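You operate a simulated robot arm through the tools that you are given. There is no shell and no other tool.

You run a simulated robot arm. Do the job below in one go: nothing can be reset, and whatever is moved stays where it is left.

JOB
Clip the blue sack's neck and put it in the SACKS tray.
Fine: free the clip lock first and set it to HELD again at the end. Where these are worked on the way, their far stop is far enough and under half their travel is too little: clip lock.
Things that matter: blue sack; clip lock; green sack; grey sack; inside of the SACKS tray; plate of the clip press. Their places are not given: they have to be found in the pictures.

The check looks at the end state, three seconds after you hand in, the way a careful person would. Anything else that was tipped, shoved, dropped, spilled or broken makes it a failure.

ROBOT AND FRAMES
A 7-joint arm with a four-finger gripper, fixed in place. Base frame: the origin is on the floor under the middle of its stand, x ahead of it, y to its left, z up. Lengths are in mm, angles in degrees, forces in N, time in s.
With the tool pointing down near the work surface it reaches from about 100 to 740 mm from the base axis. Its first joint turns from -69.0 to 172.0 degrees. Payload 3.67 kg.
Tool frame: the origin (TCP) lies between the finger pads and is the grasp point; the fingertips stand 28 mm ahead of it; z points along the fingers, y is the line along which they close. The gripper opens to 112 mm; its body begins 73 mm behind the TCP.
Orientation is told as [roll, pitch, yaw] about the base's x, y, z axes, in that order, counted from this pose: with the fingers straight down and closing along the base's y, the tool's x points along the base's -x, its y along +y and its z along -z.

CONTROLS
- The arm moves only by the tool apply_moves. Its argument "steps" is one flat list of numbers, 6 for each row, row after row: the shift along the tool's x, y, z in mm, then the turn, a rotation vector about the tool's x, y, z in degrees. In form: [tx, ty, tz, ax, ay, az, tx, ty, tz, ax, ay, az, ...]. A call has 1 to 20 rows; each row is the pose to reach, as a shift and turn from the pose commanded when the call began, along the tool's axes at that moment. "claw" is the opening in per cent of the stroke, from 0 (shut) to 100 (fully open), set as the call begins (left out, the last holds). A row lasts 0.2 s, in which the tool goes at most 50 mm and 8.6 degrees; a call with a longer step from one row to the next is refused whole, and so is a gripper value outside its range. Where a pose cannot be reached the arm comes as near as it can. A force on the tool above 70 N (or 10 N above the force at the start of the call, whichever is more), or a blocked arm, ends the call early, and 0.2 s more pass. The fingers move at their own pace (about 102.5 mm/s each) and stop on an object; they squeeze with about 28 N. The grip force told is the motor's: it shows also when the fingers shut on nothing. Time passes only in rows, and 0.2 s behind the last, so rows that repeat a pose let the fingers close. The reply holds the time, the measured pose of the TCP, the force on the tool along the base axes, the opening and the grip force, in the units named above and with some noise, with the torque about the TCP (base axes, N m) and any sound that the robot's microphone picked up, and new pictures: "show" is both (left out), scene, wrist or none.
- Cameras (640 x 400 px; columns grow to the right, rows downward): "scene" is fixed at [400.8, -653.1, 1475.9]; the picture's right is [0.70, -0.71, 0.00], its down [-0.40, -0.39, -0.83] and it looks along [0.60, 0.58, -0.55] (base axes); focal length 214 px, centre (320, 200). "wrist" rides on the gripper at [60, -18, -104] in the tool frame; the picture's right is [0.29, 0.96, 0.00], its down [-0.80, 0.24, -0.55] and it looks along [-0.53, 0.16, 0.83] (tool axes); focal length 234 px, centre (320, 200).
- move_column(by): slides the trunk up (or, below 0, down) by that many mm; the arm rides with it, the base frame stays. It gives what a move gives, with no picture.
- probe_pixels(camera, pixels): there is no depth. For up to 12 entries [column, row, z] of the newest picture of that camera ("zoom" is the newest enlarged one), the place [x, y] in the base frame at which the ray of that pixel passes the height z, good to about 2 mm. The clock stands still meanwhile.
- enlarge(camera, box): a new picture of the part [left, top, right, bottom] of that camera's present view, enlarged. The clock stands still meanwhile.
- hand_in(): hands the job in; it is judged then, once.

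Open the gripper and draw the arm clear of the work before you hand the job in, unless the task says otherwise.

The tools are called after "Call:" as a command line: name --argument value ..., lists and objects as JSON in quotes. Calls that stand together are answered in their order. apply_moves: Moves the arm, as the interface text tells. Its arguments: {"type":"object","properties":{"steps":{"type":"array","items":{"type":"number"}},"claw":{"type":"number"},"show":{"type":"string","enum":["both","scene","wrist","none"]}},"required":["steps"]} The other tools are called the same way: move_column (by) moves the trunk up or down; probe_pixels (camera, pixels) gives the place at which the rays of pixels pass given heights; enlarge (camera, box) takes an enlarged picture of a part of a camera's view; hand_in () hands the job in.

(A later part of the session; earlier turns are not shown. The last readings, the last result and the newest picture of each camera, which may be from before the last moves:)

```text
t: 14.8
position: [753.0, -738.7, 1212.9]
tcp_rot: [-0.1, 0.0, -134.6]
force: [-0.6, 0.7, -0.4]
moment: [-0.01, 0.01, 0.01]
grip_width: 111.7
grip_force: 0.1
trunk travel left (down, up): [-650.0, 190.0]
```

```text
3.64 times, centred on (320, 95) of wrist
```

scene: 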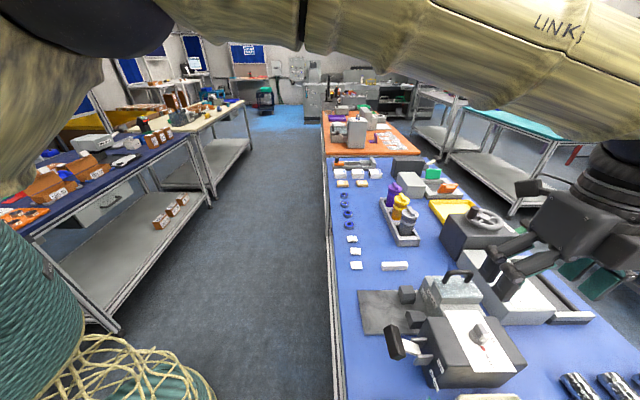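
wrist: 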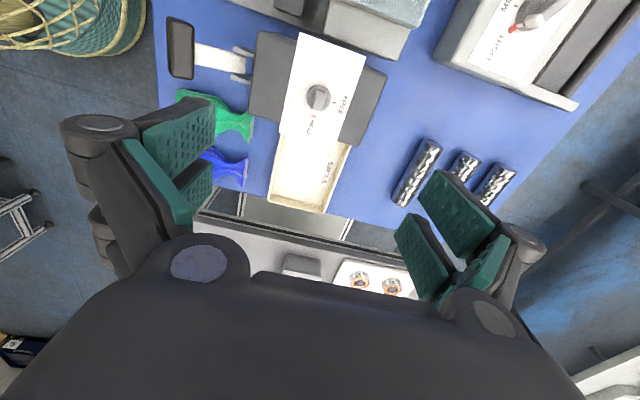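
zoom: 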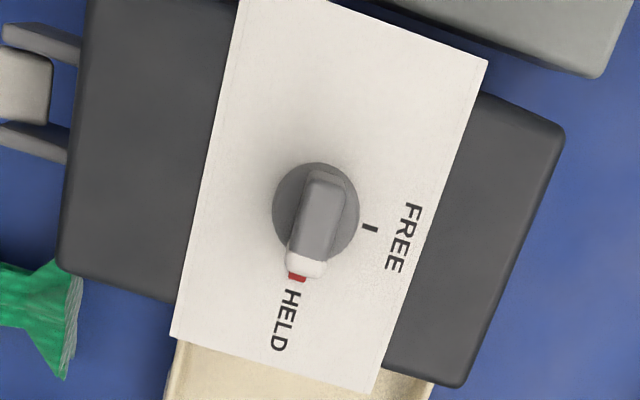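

The knob disc centre is at wrist (318.6,97.7). I probe it and the bar ends at their likely heights.

Call:
probe_pixels --camera "wrist" --pixels '[[318.6, 97.7, 1017], [318.6, 97.7, 1025], [318.6, 97.7, 1045], [320.5, 88, 1045], [316.5, 112, 1045], [320.5, 88, 1030], [316.5, 112, 1030]]'

Call:
enlarge --camera "wrist" --box '[288, 70, 352, 120]'

Call:
enlarge --camera "scene" --box '[455, 310, 515, 355]'

```text
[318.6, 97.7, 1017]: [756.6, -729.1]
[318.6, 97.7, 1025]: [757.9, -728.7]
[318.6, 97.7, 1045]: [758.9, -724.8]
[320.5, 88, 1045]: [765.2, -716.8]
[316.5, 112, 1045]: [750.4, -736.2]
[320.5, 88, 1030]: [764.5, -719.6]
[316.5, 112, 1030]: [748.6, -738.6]
```

```text
8.00 times, centred on (320, 95) of wrist
```

zoom: 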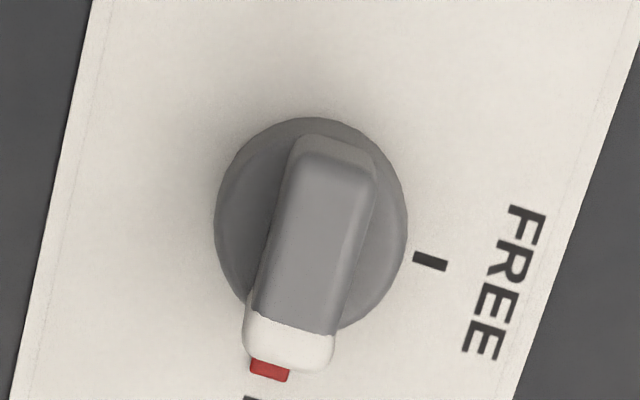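

```text
8.89 times, centred on (485, 332) of scene
```

zoom: 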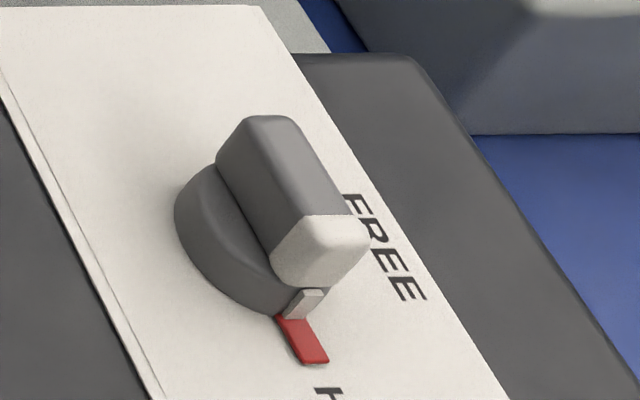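

The knob is about 25 mm across with an 11 mm bar along the bench axis, axis near (757.5,−730). I narrow the gripper and descend to z≈1075 over it to check alignment.

Call:
apply_moves --steps '[9.3, -2.9, 0, 0, 0, 0, 9.3, -2.9, 40, 0, 0, 0, 9.3, -2.9, 80, 0, 0, 0, 9.3, -2.9, 110, 0, 0, 0, 9.3, -2.9, 130, 0, 0, 0, 9.3, -2.9, 130, 0, 0, 0]' --claw 40

Call:
enlarge --camera "wrist" --box '[220, 90, 420, 250]'

Call:
enlarge --camera "scene" --box '[440, 240, 600, 370]'

```text
t: 16.2
position: [757.6, -729.8, 1082.1]
tcp_rot: [0.0, 0.0, -134.6]
force: [-0.7, -0.3, 0.3]
moment: [-0.02, 0.02, -0.03]
grip_width: 44.8
grip_force: 0.1
trunk travel left (down, up): [-650.0, 190.0]
```

scene: 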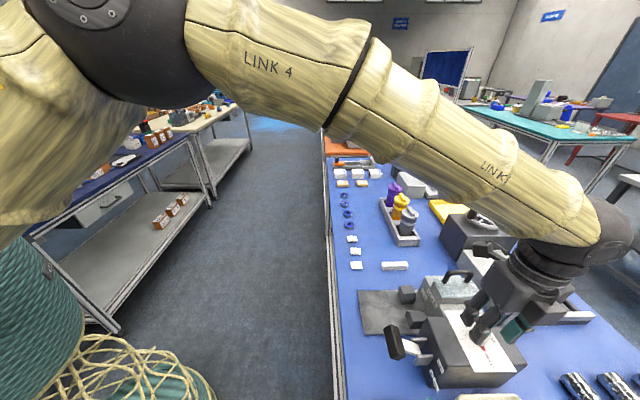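
wrist: 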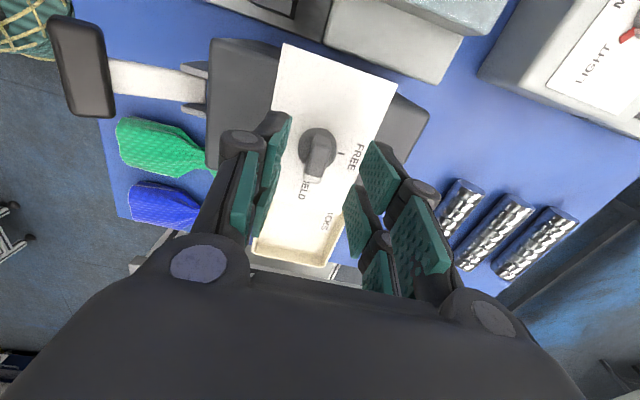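

```text
2.50 times, centred on (320, 170) of wrist
```

zoom: 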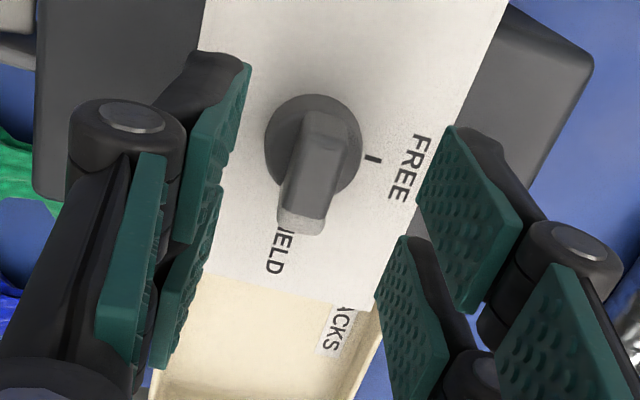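

```text
3.08 times, centred on (520, 305) of scene
```

zoom: 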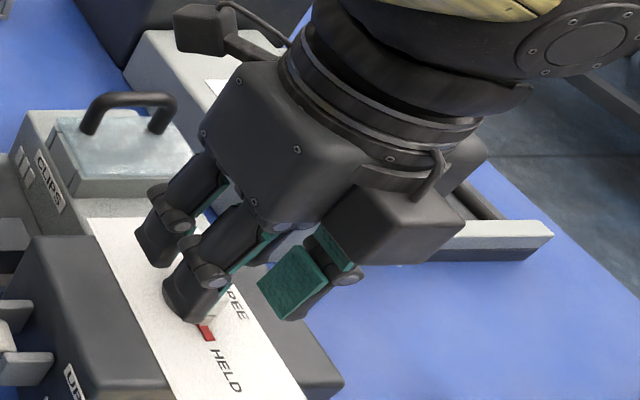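

The bar sits between the pads, about 2 mm off along the closing axis. I shift 2 mm and descend to z≈1057 with the fingers still open to check.

Call:
apply_moves --steps '[0, -2, 10, 0, 0, 0, 0, -2, 20, 0, 0, 0, 0, -2, 25, 0, 0, 0, 0, -2, 25, 0, 0, 0]' --show "wrist"

Call:
enlarge --camera "wrist" --box '[240, 100, 400, 220]'

Call:
enlarge --camera "scene" --box '[450, 270, 550, 370]'

```text
t: 17.2
position: [756.8, -729.3, 1055.5]
tcp_rot: [-0.1, 0.0, -134.6]
force: [-0.2, -0.1, -0.3]
moment: [-0.02, 0.0, 0.01]
grip_width: 44.6
grip_force: 0.0
trunk travel left (down, up): [-650.0, 190.0]
```

wrist: 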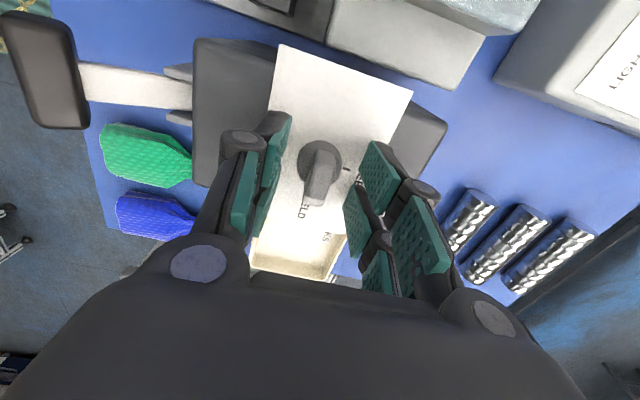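

```text
3.33 times, centred on (320, 160) of wrist
```

zoom: 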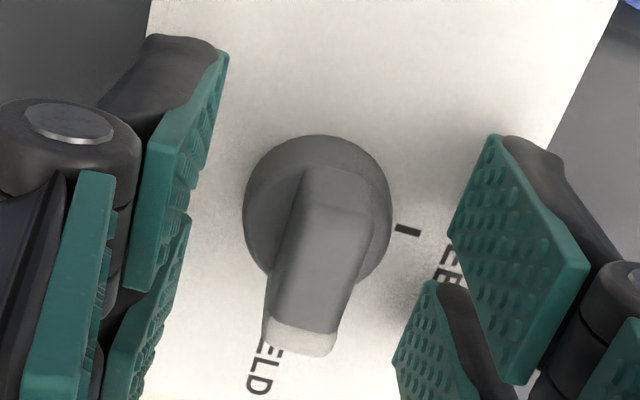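

```text
4.00 times, centred on (500, 320) of scene
```

zoom: 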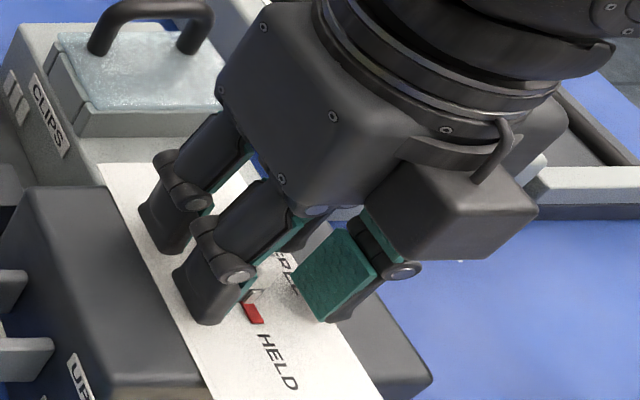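

Knob disc centre reads (319,163), i.e. on the tool axis, with its top near z 1022; the tips at 1027 straddle the bar. I close on the bar.

Call:
apply_moves --steps '[0, 0, 2, 0, 0, 0, 0, 0, 2, 0, 0, 0, 0, 0, 2, 0, 0, 0, 0, 0, 2, 0, 0, 0]' --claw 0 --show "wrist"

Call:
enlarge --camera "wrist" --box '[240, 100, 400, 220]'

```text
t: 18.2
position: [756.0, -728.0, 1055.5]
tcp_rot: [0.0, 0.1, -134.6]
force: [-0.9, -0.8, 7.6]
moment: [-0.01, 0.23, 0.01]
grip_width: 25.2
grip_force: 44.8
trunk travel left (down, up): [-650.0, 190.0]
```

wrist: 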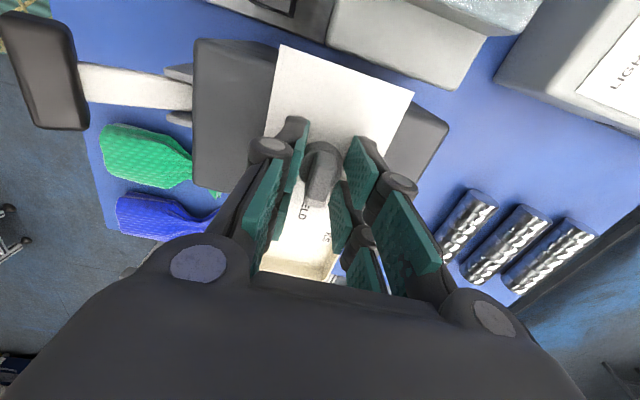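

```text
3.33 times, centred on (320, 160) of wrist
```

zoom: 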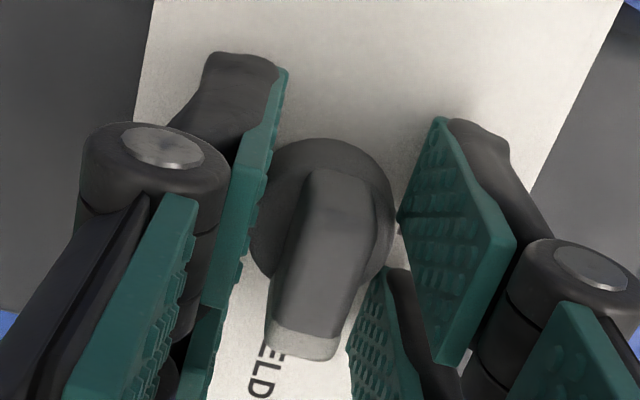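

Grip width 25 mm shows the fingers closed on the round disc, not the bar. I open, rise 8 mm and close again on the bar.

Call:
apply_moves --steps '[0, 0, 0, 0, 0, 0, 0, 0, 0, 0, 0, 0, 0, 0, -10, 0, 0, 0, 0, 0, -10, 0, 0, 0]' --claw 40 --show "none"

Call:
apply_moves --steps '[0, 0, 0, 0, 0, 0, 0, 0, 0, 0, 0, 0, 0, 0, 0, 0, 0, 0, 0, 0, 0, 0, 0, 0]' --claw 0 --show "wrist"

Call:
enlarge --camera "wrist" --box '[240, 100, 400, 220]'

```text
t: 19.2
position: [756.5, -728.0, 1063.6]
tcp_rot: [0.0, 0.0, -134.6]
force: [0.2, 0.5, 0.1]
moment: [-0.02, 0.03, 0.02]
grip_width: 44.9
grip_force: 0.1
trunk travel left (down, up): [-650.0, 190.0]
```

```text
t: 20.2
position: [757.1, -728.1, 1063.7]
tcp_rot: [-0.1, 0.0, -134.6]
force: [-3.6, 3.6, -2.0]
moment: [0.2, -0.01, -0.01]
grip_width: 12.1
grip_force: 44.7
trunk travel left (down, up): [-650.0, 190.0]
```

wrist: 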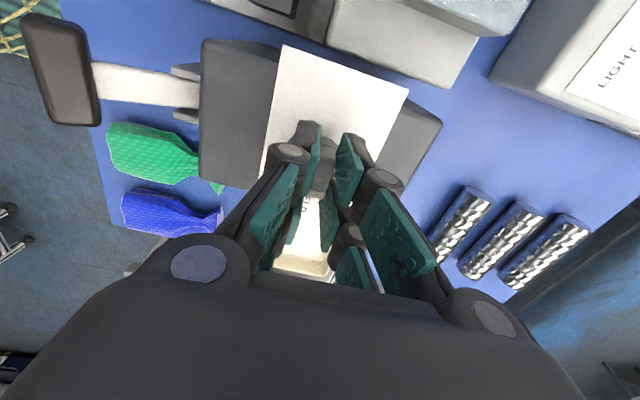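

```text
3.33 times, centred on (320, 160) of wrist
```

zoom: 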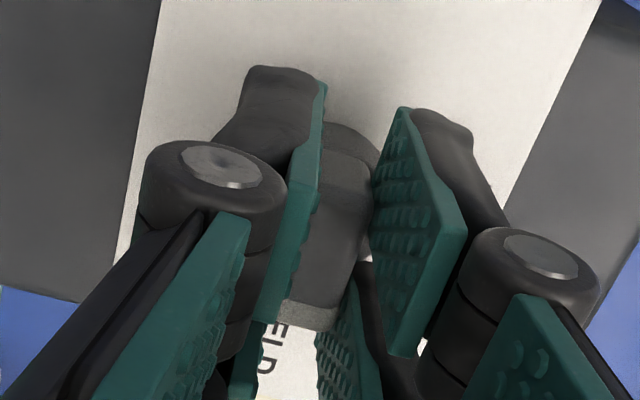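

Grip width is now 12 mm: the bar is held. I turn it counter-clockwise (seen from above) toward FREE, 60° first, keeping the axis in place.

Call:
apply_moves --steps '[0, 0, 0, 0, 0, -6, 0, 0, 0, 0, 0, -12, 0, 0, 0, 0, 0, -18, 0, 0, 0, 0, 0, -24, 0, 0, 0, 0, 0, -30, 0, 0, 0, 0, 0, -36, 0, 0, 0, 0, 0, -42, 0, 0, 0, 0, 0, -48, 0, 0, 0, 0, 0, -54, 0, 0, 0, 0, 0, -60]' --show "scene"

Call:
enlarge --camera "scene" --box '[430, 270, 550, 370]'

```text
t: 22.4
position: [756.6, -728.7, 1064.1]
tcp_rot: [0.0, 0.0, -74.4]
force: [-13.0, 10.8, -9.1]
moment: [0.9, 0.47, -0.02]
grip_width: 12.1
grip_force: 45.2
trunk travel left (down, up): [-650.0, 190.0]
```

scene: 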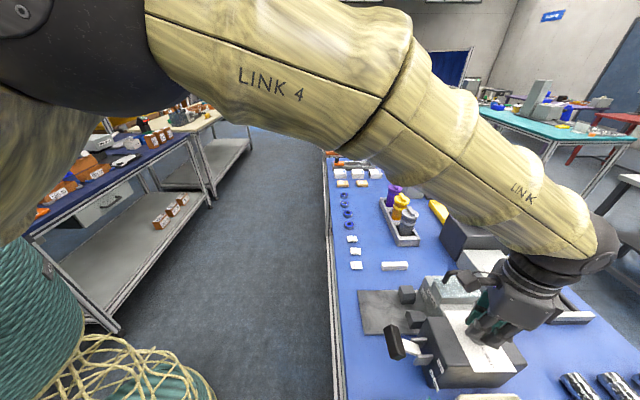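

```text
4.00 times, centred on (490, 320) of scene
```

zoom: 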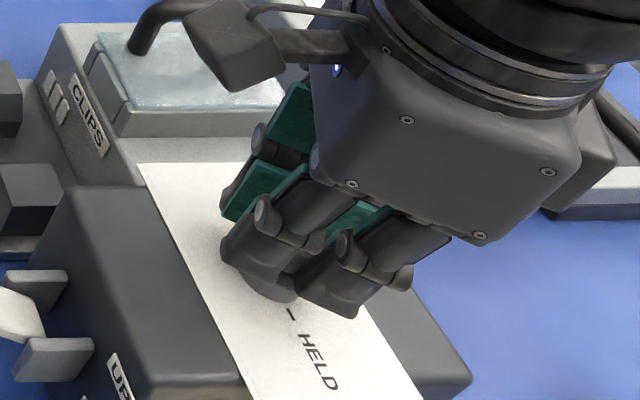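

The knob follows (pointer off HELD), with small side forces. I turn another 32° toward the FREE stop with a 1 mm relief shift, watching the torque.

Call:
apply_moves --steps '[0.5, -0.4, 0, 0, 0, -5, 1, -0.75, 0, 0, 0, -10, 1, -0.75, 0, 0, 0, -15, 1, -0.75, 0, 0, 0, -20, 1, -0.75, 0, 0, 0, -25, 1, -0.75, 0, 0, 0, -29, 1, -0.75, 0, 0, 0, -31, 1, -0.75, 0, 0, 0, -31, 0, 0, 0]' --show "scene"

```text
refused: steps must hold 6 numbers for each row
```

I correct the row format and resend the same turn.

Call:
apply_moves --steps '[0.5, -0.4, 0, 0, 0, -5, 1, -0.75, 0, 0, 0, -10, 1, -0.75, 0, 0, 0, -15, 1, -0.75, 0, 0, 0, -20, 1, -0.75, 0, 0, 0, -25, 1, -0.75, 0, 0, 0, -29, 1, -0.75, 0, 0, 0, -31]' --show "scene"

Call:
enlarge --camera "scene" --box '[430, 270, 550, 370]'

```text
t: 24.0
position: [755.2, -728.9, 1064.2]
tcp_rot: [0.0, 0.1, -43.6]
force: [0.3, 2.3, -6.1]
moment: [-0.28, -0.38, -1.02]
grip_width: 11.9
grip_force: 45.0
trunk travel left (down, up): [-650.0, 190.0]
```

scene: 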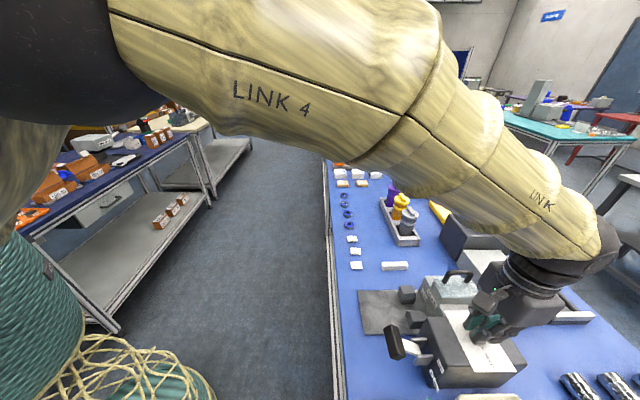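

```text
4.00 times, centred on (490, 320) of scene
```

zoom: 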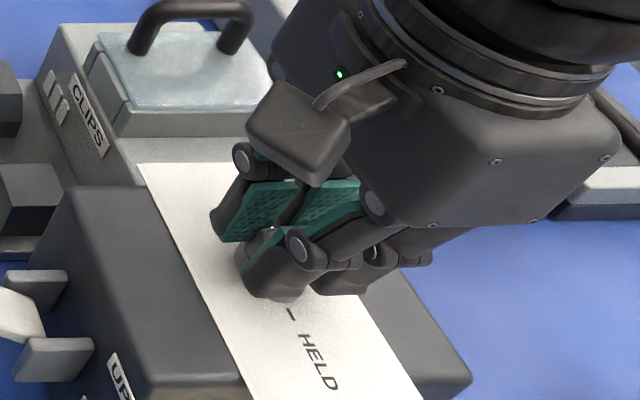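

The torque about z jumped to −1.0 N·m after 91° total, so the knob is on its FREE stop. I release and rise to check it visually.

Call:
apply_moves --steps '[0, 0, 0, 0, 0, 0, 0, 0, 0, 0, 0, 0, 0, 0, -30, 0, 0, 0, 0, 0, -70, 0, 0, 0, 0, 0, -110, 0, 0, 0, 20, 0, -150, 0, 0, 0]' --claw 40

Call:
enlarge --camera "wrist" --box '[240, 50, 400, 170]'

```text
t: 25.4
position: [739.5, -710.8, 1215.1]
tcp_rot: [-0.1, -0.1, -43.6]
force: [-0.1, 0.7, 1.1]
moment: [-0.04, -0.05, 0.0]
grip_width: 45.0
grip_force: 0.0
trunk travel left (down, up): [-650.0, 190.0]
```

scene: 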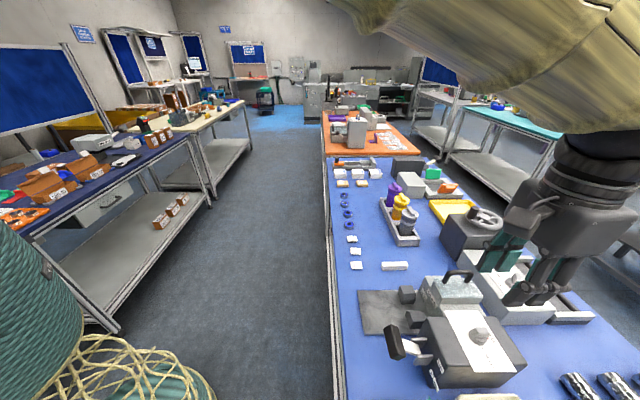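
wrist: 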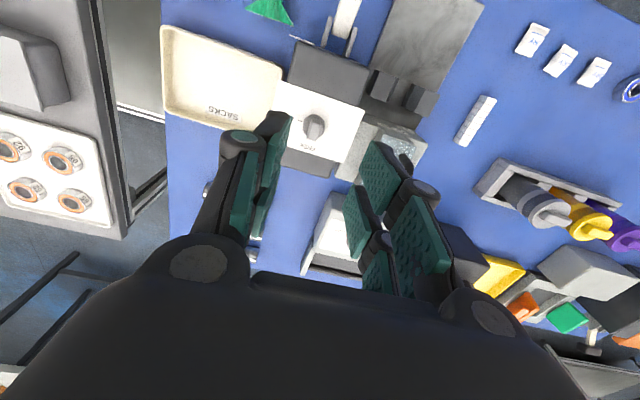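

```text
3.33 times, centred on (320, 110) of wrist
```

zoom: 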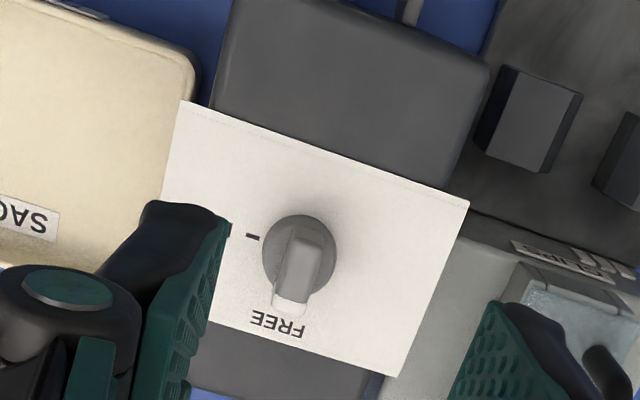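

The wrist zoom confirms the pointer at FREE. Next I move over toward the blue sack and look at it from above at lower height.

Call:
apply_moves --steps '[22, -36, 0, 0, 0, 0, 44, -72, 0, 0, 0, 0, 66, -108, 10, 0, 0, 0, 88, -144, 30, 0, 0, 0, 111, -180, 50, 0, 0, 0, 111, -180, 65, 0, 0, 0]' --claw 100

Call:
enlarge --camera "wrist" --box '[230, 0, 430, 150]'

```text
t: 26.8
position: [536.2, -768.7, 1147.8]
tcp_rot: [0.0, 0.1, -43.6]
force: [0.4, -0.7, -0.8]
moment: [0.02, 0.04, -0.04]
grip_width: 111.8
grip_force: 0.1
trunk travel left (down, up): [-650.0, 190.0]
```

scene: 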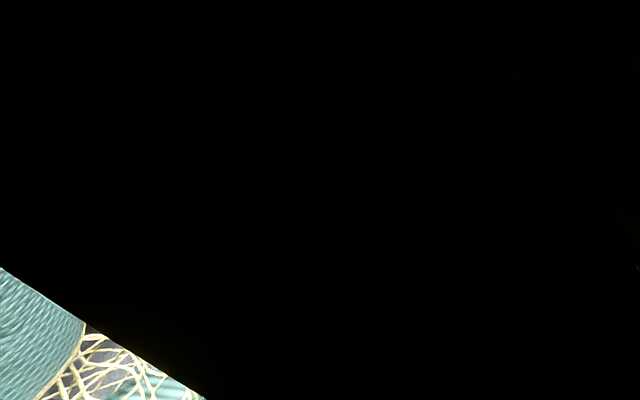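
wrist: 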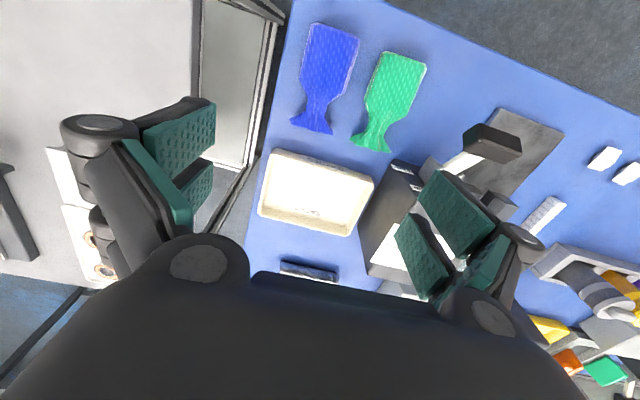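

```text
2.67 times, centred on (330, 75) of wrist
```

zoom: 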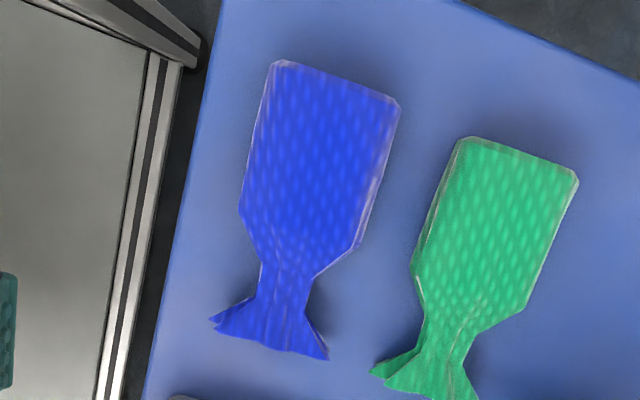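

The scene camera is blocked by the arm here, but the wrist view shows the blue sack clearly. I probe its outline at z≈910 along with the green sack's facing edge.

Call:
probe_pixels --camera "wrist" --pixels '[[312.75, 23.25, 915], [360, 38.6, 915], [345, 93, 915], [300, 79.5, 915], [308.6, 106.9, 910], [324.4, 109.9, 910], [289.5, 120, 905], [333, 134.25, 905], [382.5, 52.5, 910], [364.5, 100.5, 910]]'

Call:
enlarge --camera "wrist" --box '[280, 70, 360, 140]'

```text
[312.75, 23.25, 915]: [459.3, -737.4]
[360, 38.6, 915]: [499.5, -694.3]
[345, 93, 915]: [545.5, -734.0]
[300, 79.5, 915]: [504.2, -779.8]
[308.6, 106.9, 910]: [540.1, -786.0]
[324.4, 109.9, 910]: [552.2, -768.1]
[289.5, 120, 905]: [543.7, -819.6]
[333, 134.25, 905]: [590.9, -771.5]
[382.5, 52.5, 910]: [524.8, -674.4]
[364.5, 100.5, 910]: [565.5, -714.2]
```

```text
5.71 times, centred on (320, 105) of wrist
```

zoom: 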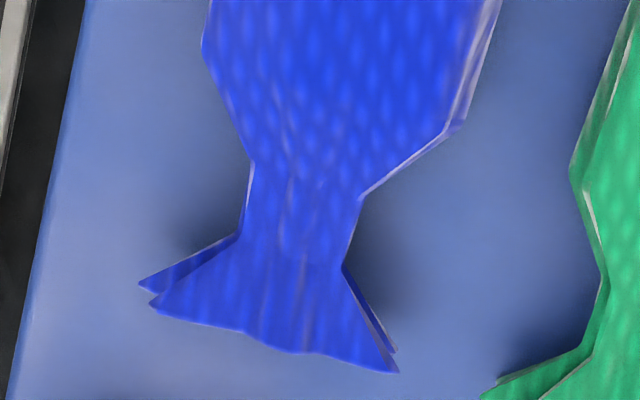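

The neck measures about 23 mm wide and the body about 60 mm, axis at −42.3°, with about 28–32 mm between blue and green sacks. I narrow the gripper to ~68 mm, align over the body and descend to z≈1000 to check.

Call:
apply_moves --steps '[25, -0.5, 20, 0, 0, -0.7, 50.5, -1, 40, 0, 0, -1.3, 50.5, -1, 80, 0, 0, -1.3, 50.5, -1, 120, 0, 0, -1.3, 50.5, -1, 148, 0, 0, -1.3, 50.5, -1, 148, 0, 0, -1.3]' --claw 61 --show "wrist"

Call:
enlarge --camera "wrist" --box '[200, 50, 440, 250]'

```text
t: 28.2
position: [497.3, -734.7, 1000.8]
tcp_rot: [0.1, 0.0, -42.3]
force: [-0.1, 0.6, 0.7]
moment: [-0.05, -0.01, -0.01]
grip_width: 68.2
grip_force: 0.1
trunk travel left (down, up): [-650.0, 190.0]
```

wrist: 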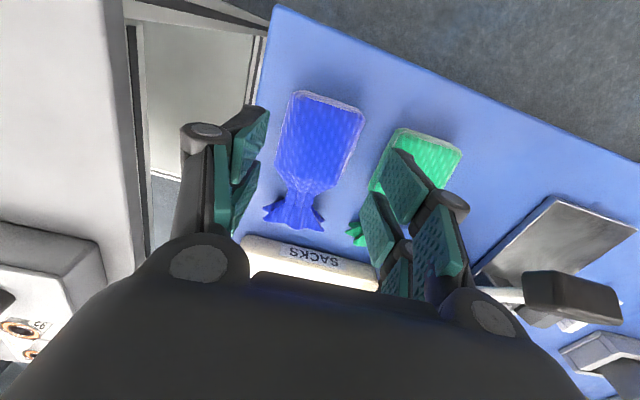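

```text
2.00 times, centred on (320, 150) of wrist
```

zoom: 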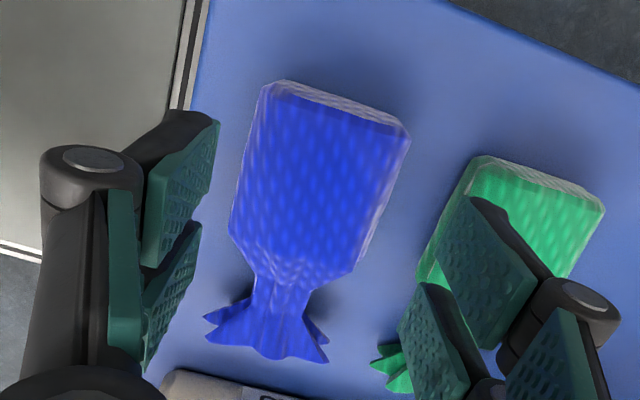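

The body is centred between the finger pairs within ~1 mm. I descend to z≈942 (tips ≈914) beside the sack and check forces and view.

Call:
apply_moves --steps '[0, -0.8, 20, 0, 0, 0, 0, -0.8, 40, 0, 0, 0, 0, -0.8, 52, 0, 0, 0, 0, -0.8, 59, 0, 0, 0, 0, -0.8, 59, 0, 0, 0]' --show "wrist"

Call:
enlarge --camera "wrist" --box '[200, 90, 440, 270]'

```text
t: 29.4
position: [497.5, -734.8, 942.5]
tcp_rot: [0.0, -0.1, -42.3]
force: [0.2, -0.9, -0.4]
moment: [0.0, -0.02, 0.02]
grip_width: 68.1
grip_force: 0.0
trunk travel left (down, up): [-650.0, 190.0]
```

wrist: 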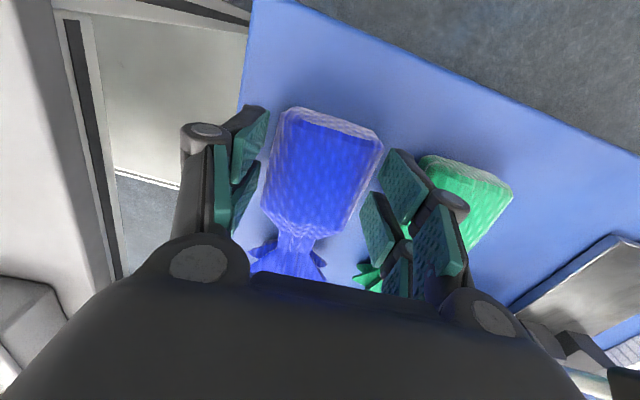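

```text
2.22 times, centred on (320, 180) of wrist
```

zoom: 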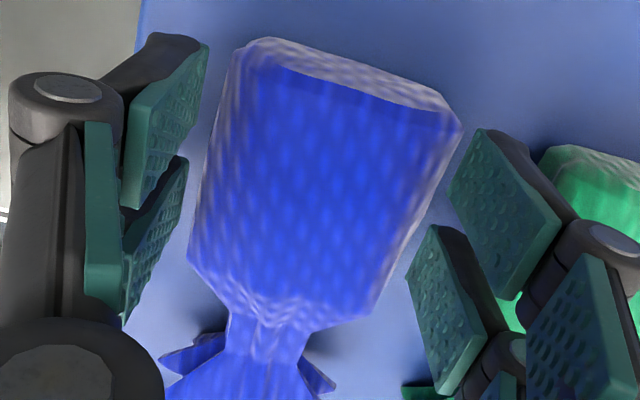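

Fingers straddle the sack with clearance on both sides. I lower 5 mm more and read the force.

Call:
apply_moves --steps '[0, 0, 2.5, 0, 0, 0, 0, 0, 5, 0, 0, 0]' --show "none"

Call:
apply_moves --steps '[0, 0, 2, 0, 0, 0, 0, 0, 4, 0, 0, 0]' --show "wrist"

Call:
enlarge --camera "wrist" --box '[200, 90, 440, 270]'

```text
t: 30.0
position: [499.0, -735.5, 937.5]
tcp_rot: [0.0, -0.1, -42.3]
force: [-0.7, -0.4, 0.5]
moment: [-0.05, -0.02, -0.02]
grip_width: 68.2
grip_force: 0.0
trunk travel left (down, up): [-650.0, 190.0]
```

```text
t: 30.6
position: [497.7, -734.4, 933.5]
tcp_rot: [0.0, 0.0, -42.3]
force: [-0.5, 1.0, -0.4]
moment: [-0.03, 0.0, -0.04]
grip_width: 68.6
grip_force: 0.0
trunk travel left (down, up): [-650.0, 190.0]
```

wrist: 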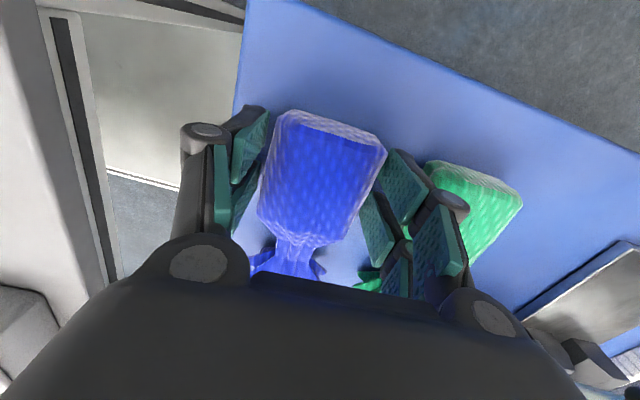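

```text
2.22 times, centred on (320, 180) of wrist
```

zoom: 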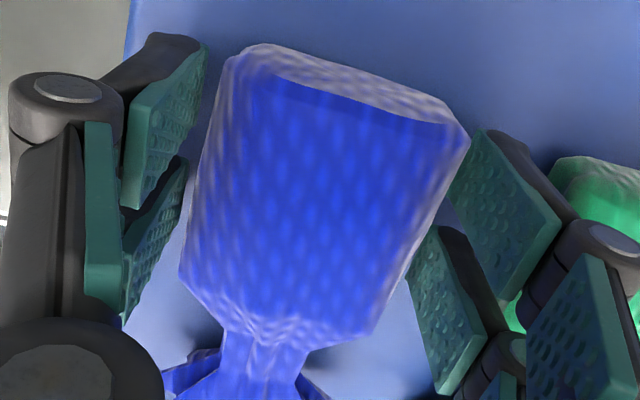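

No contact at z 933.5. I close on the sack body.

Call:
apply_moves --steps '[0, 0, 0, 0, 0, 0, 0, 0, 0, 0, 0, 0, 0, 0, 0, 0, 0, 0, 0, 0, 0, 0, 0, 0, 0, 0, 0, 0, 0, 0]' --claw 30 --show "wrist"

Call:
enlarge --camera "wrist" --box '[200, 90, 440, 270]'

```text
t: 31.8
position: [498.8, -734.0, 934.3]
tcp_rot: [0.1, 0.0, -42.3]
force: [-1.1, 0.0, 1.4]
moment: [0.04, 0.0, 0.02]
grip_width: 53.7
grip_force: 28.0
trunk travel left (down, up): [-650.0, 190.0]
```

wrist: 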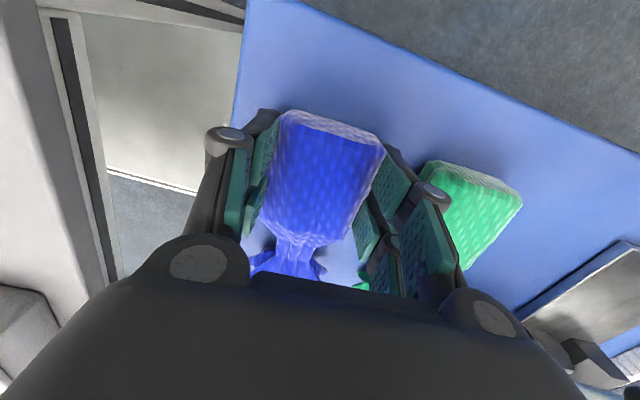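

```text
2.22 times, centred on (320, 180) of wrist
```

zoom: 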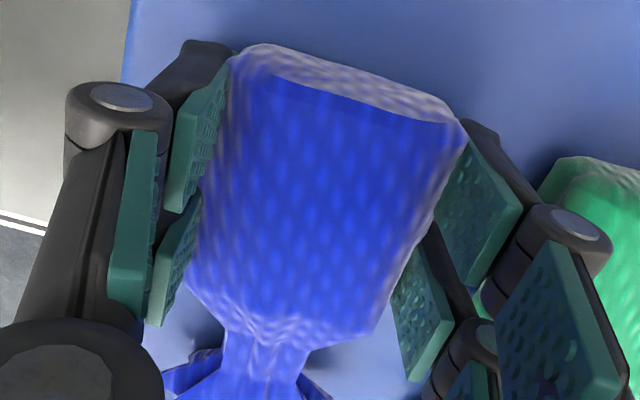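

The sack is gripped at 53.7 mm with 28 N. I lift slowly and check it comes along.

Call:
apply_moves --steps '[0, 0, -4, 0, 0, 0, 0, 0, -12, 0, 0, 0, 0, 0, -24, 0, 0, 0, 0, 0, -40, 0, 0, 0, 0, 0, -60, 0, 0, 0]' --show "wrist"

Call:
enlarge --camera "wrist" --box '[200, 90, 440, 270]'

```text
t: 33.0
position: [499.0, -733.3, 994.4]
tcp_rot: [0.0, 0.0, -42.3]
force: [-0.2, 0.2, -1.8]
moment: [-0.03, 0.02, -0.02]
grip_width: 53.9
grip_force: 28.0
trunk travel left (down, up): [-650.0, 190.0]
```

wrist: 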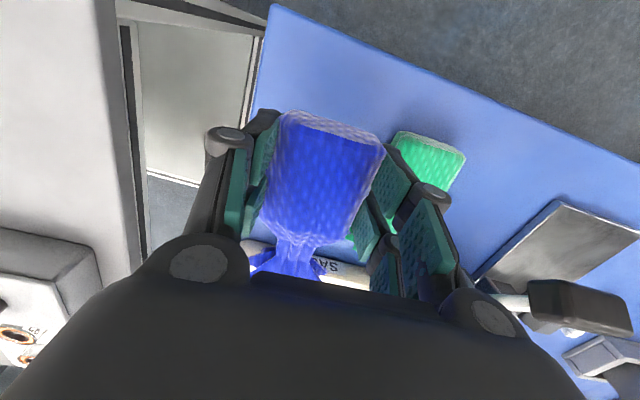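

```text
2.22 times, centred on (320, 180) of wrist
```

zoom: 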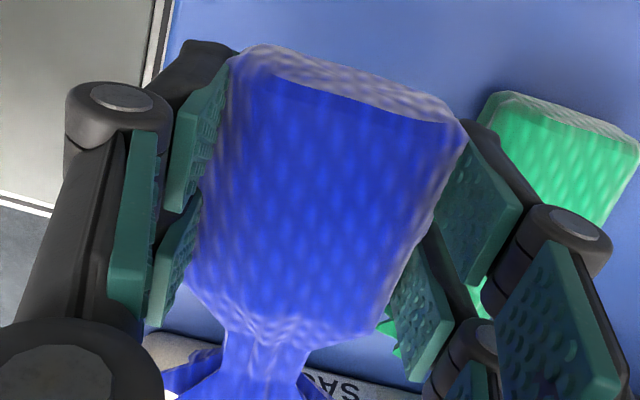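

The sack is securely held and unmoved in the grip; the neck is about 64 mm ahead of the TCP. Before moving I rise higher and clear the scene camera, then cross-check the slot with scene pixels.

Call:
apply_moves --steps '[0, 0, -40, 0, 0, 0, 0, 0, -80, 0, 0, 0, -10, 40, -120, 0, 0, 0, -20, 80, -130, 0, 0, 0, -30, 120, -130, 0, 0, 0, -40, 160, -130, 0, 0, 0]'

Call:
enlarge --camera "scene" --box '[340, 270, 460, 360]'

Call:
enlarge --camera "wrist" --box '[340, 60, 560, 260]'

```text
refused: row 3 steps farther than a row can; nothing moved
```

```text
4.44 times, centred on (400, 315) of scene
```

zoom: 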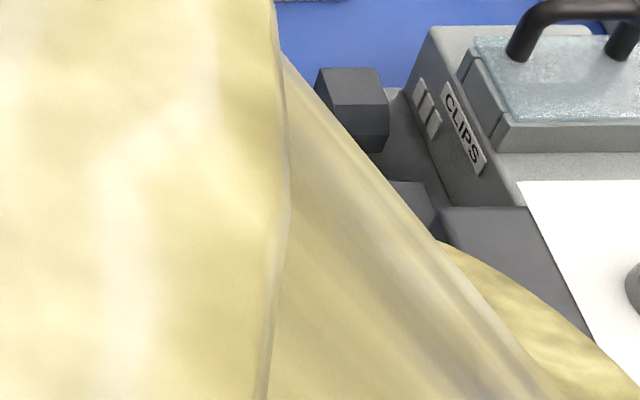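

```text
2.00 times, centred on (450, 160) of wrist
```

zoom: 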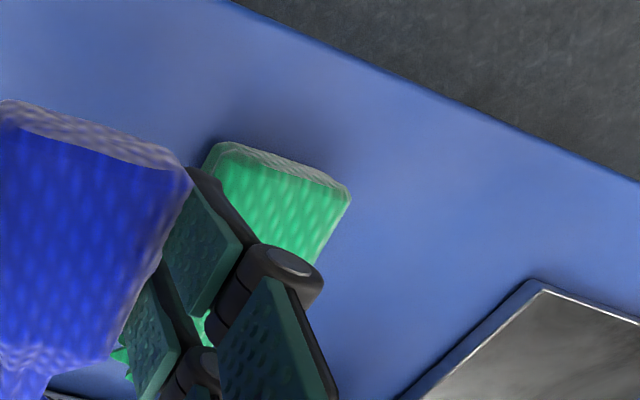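

The row step was too long; I lift straight up 130 mm first.

Call:
apply_moves --steps '[0, 0, -40, 0, 0, 0, 0, 0, -80, 0, 0, 0, 0, 0, -120, 0, 0, 0, 0, 0, -140, 0, 0, 0, -10, 45, -140, 0, 0, 0, -20, 90, -140, 0, 0, 0, -30, 135, -140, 0, 0, 0, -40, 180, -140, 0, 0, 0]'

Call:
enlarge --camera "scene" --box '[340, 270, 460, 360]'

Call:
enlarge --camera "wrist" --box '[340, 0, 560, 200]'

```text
t: 34.8
position: [648.1, -627.9, 1131.7]
tcp_rot: [0.0, 0.1, -42.4]
force: [0.5, 0.1, -0.9]
moment: [-0.02, 0.02, -0.03]
grip_width: 53.5
grip_force: 28.0
trunk travel left (down, up): [-650.0, 190.0]
```

scene: 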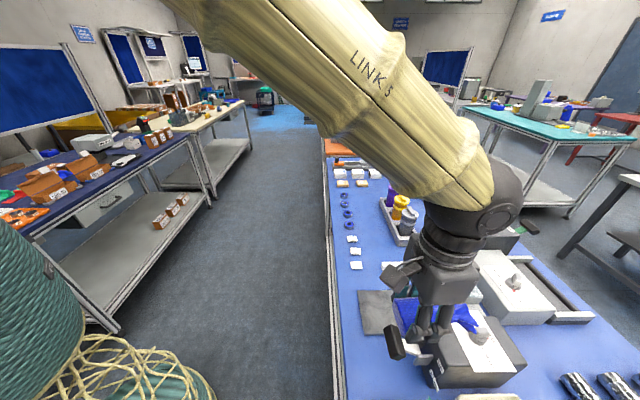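
wrist: 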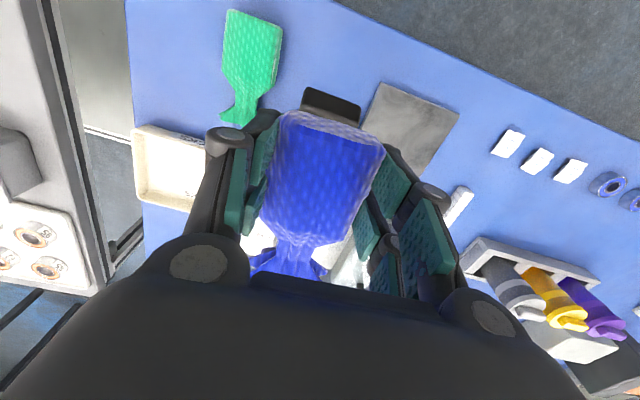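

```text
4.44 times, centred on (400, 315) of scene
```

zoom: 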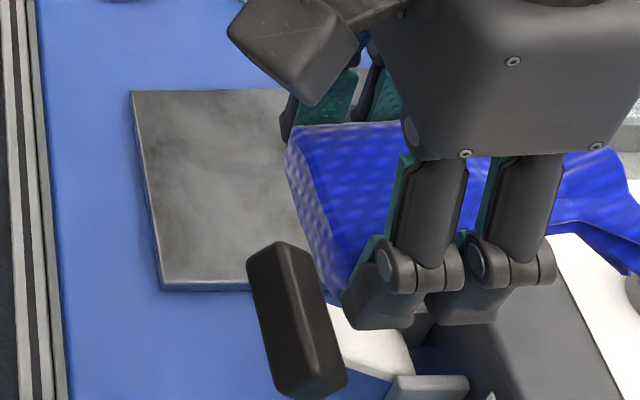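

```text
2.00 times, centred on (450, 100) of wrist
```

zoom: 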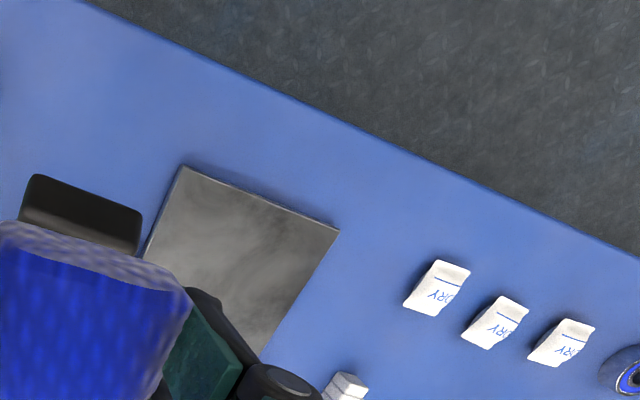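

I probe the plate corners from this pose at z 908 to refine the plate's position and angle.

Call:
probe_pixels --camera "wrist" --pixels '[[381.5, 83.5, 900], [381.5, 83.5, 908], [381.5, 83.5, 916], [459, 115, 900], [459, 115, 908], [459, 115, 916]]'

Call:
probe_pixels --camera "scene" --pixels '[[357.5, 290.6, 900], [357.5, 290.6, 908], [357.5, 290.6, 916], [365, 333.75, 900], [365, 333.75, 908], [365, 333.75, 916], [401.9, 304.7, 908], [414.3, 304.1, 908]]'

```text
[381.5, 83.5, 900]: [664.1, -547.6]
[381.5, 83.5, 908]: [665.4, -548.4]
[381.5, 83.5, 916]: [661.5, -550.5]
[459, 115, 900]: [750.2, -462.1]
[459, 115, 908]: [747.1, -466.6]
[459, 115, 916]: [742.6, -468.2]
```

```text
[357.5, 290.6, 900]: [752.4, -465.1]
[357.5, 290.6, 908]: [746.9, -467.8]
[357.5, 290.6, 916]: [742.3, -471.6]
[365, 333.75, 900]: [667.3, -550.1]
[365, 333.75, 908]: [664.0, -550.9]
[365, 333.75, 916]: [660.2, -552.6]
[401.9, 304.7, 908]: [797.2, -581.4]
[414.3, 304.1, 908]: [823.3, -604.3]
```

Both cameras agree at z 908: plate corners (747,−467) and (664.5,−549.5), so the bench axis is exactly 45°, slot centre ≈(800,−601.6). I look at the gripper's bulk on the far side to check clearance against the tall lid handle of the CLIPS unit.

Call:
enlarge --camera "scene" --box '[360, 200, 560, 360]'

```text
2.50 times, centred on (460, 280) of scene
```

zoom: 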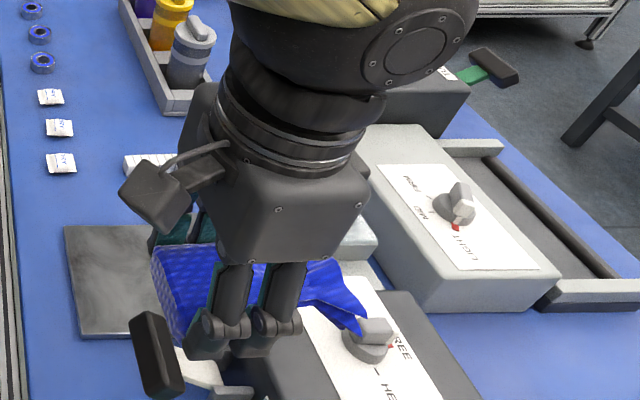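

The gripper's far-side bulk stays short of the lid handle. I move the sack over the plate so its neck is above the slot: TCP to (754.3,−556.0), yaw −45°, staying high.

Call:
apply_moves --steps '[-10, 41.5, 0, 0, 0, 0.9, -20, 83, 0, 0, 0, 1.8, -29.9, 124.7, 0, 0, 0, 2.6, -29.9, 124.7, 0, 0, 0, 2.6]'

Call:
enlarge --camera "scene" --box '[350, 190, 530, 340]'

Call:
enlarge --camera "wrist" --box '[200, 60, 440, 280]'

```text
t: 35.8
position: [755.2, -556.6, 1133.6]
tcp_rot: [0.1, 0.0, -44.9]
force: [0.0, -0.1, -2.2]
moment: [0.04, -0.01, 0.01]
grip_width: 53.7
grip_force: 27.8
trunk travel left (down, up): [-650.0, 190.0]
```

scene: 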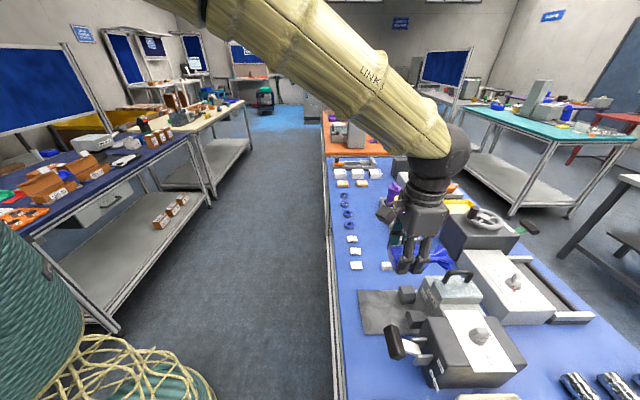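
wrist: 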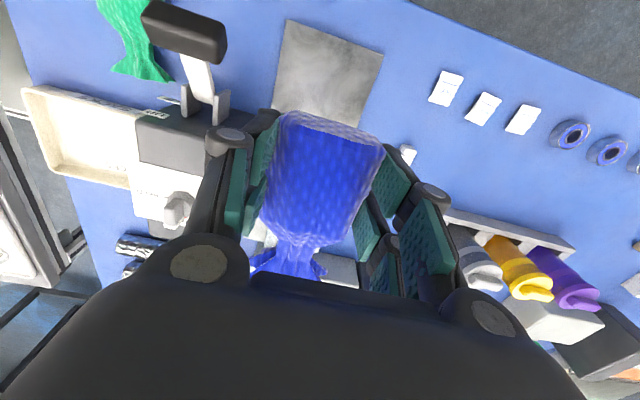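

```text
2.67 times, centred on (440, 265) of scene
```

zoom: 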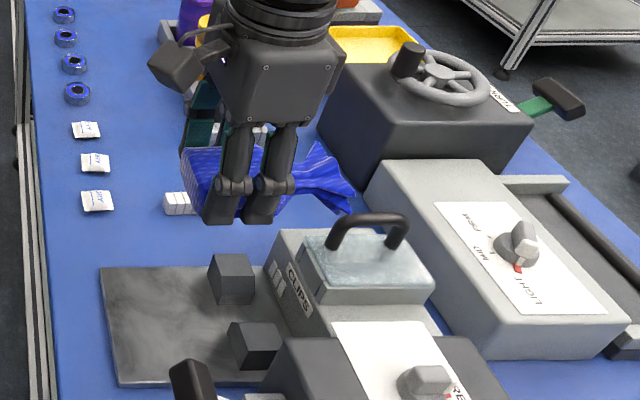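

```text
1.82 times, centred on (320, 170) of wrist
```

zoom: 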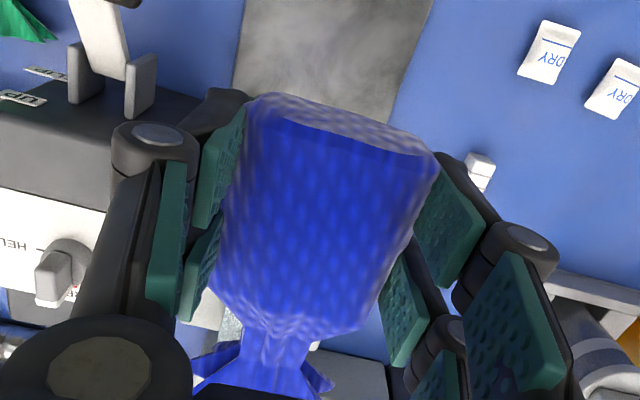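

The sack is over the plate with its neck toward the slot. I descend to z≈1000 (sack bottom ≈966, blocks top ≈939) and check alignment in both views.

Call:
apply_moves --steps '[1, 0, 40, 0, 0, 0.1, 1, 0, 80, 0, 0, 0.1, 1, 0, 115, 0, 0, 0.1, 1, 0, 133, 0, 0, 0.1, 1, 0, 133, 0, 0, 0.1]'

Call:
enlarge --camera "scene" --box '[350, 230, 490, 350]'

Call:
enlarge --camera "wrist" --box '[240, 150, 400, 290]'

```text
t: 37.0
position: [756.0, -556.3, 999.0]
tcp_rot: [0.0, -0.2, -45.0]
force: [-0.1, -0.7, -1.6]
moment: [0.01, -0.01, -0.02]
grip_width: 53.7
grip_force: 28.7
trunk travel left (down, up): [-650.0, 190.0]
```

scene: 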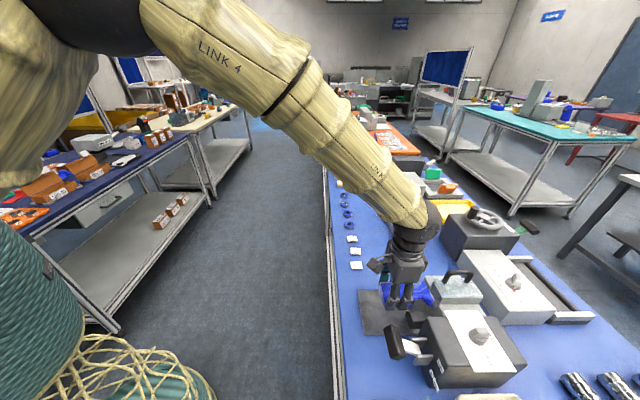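
wrist: 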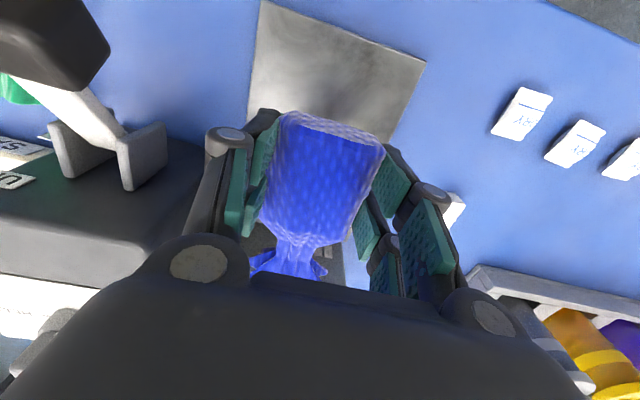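

```text
3.33 times, centred on (420, 290) of scene
```

zoom: 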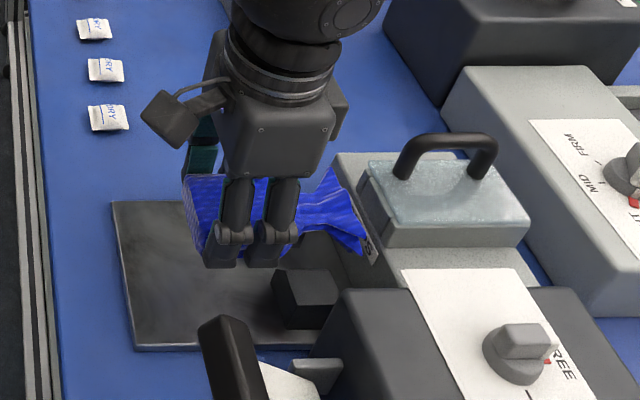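

```text
2.86 times, centred on (320, 220) of wrist
```

zoom: 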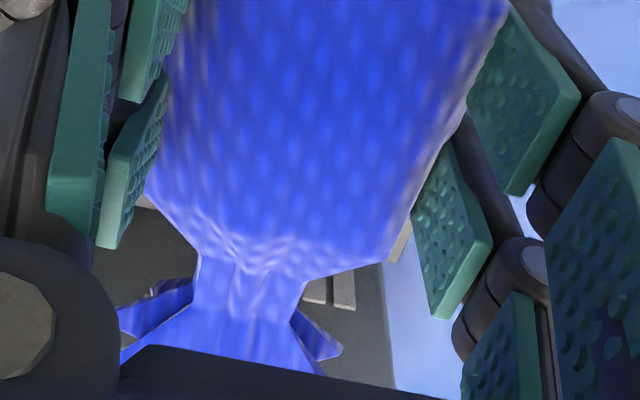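

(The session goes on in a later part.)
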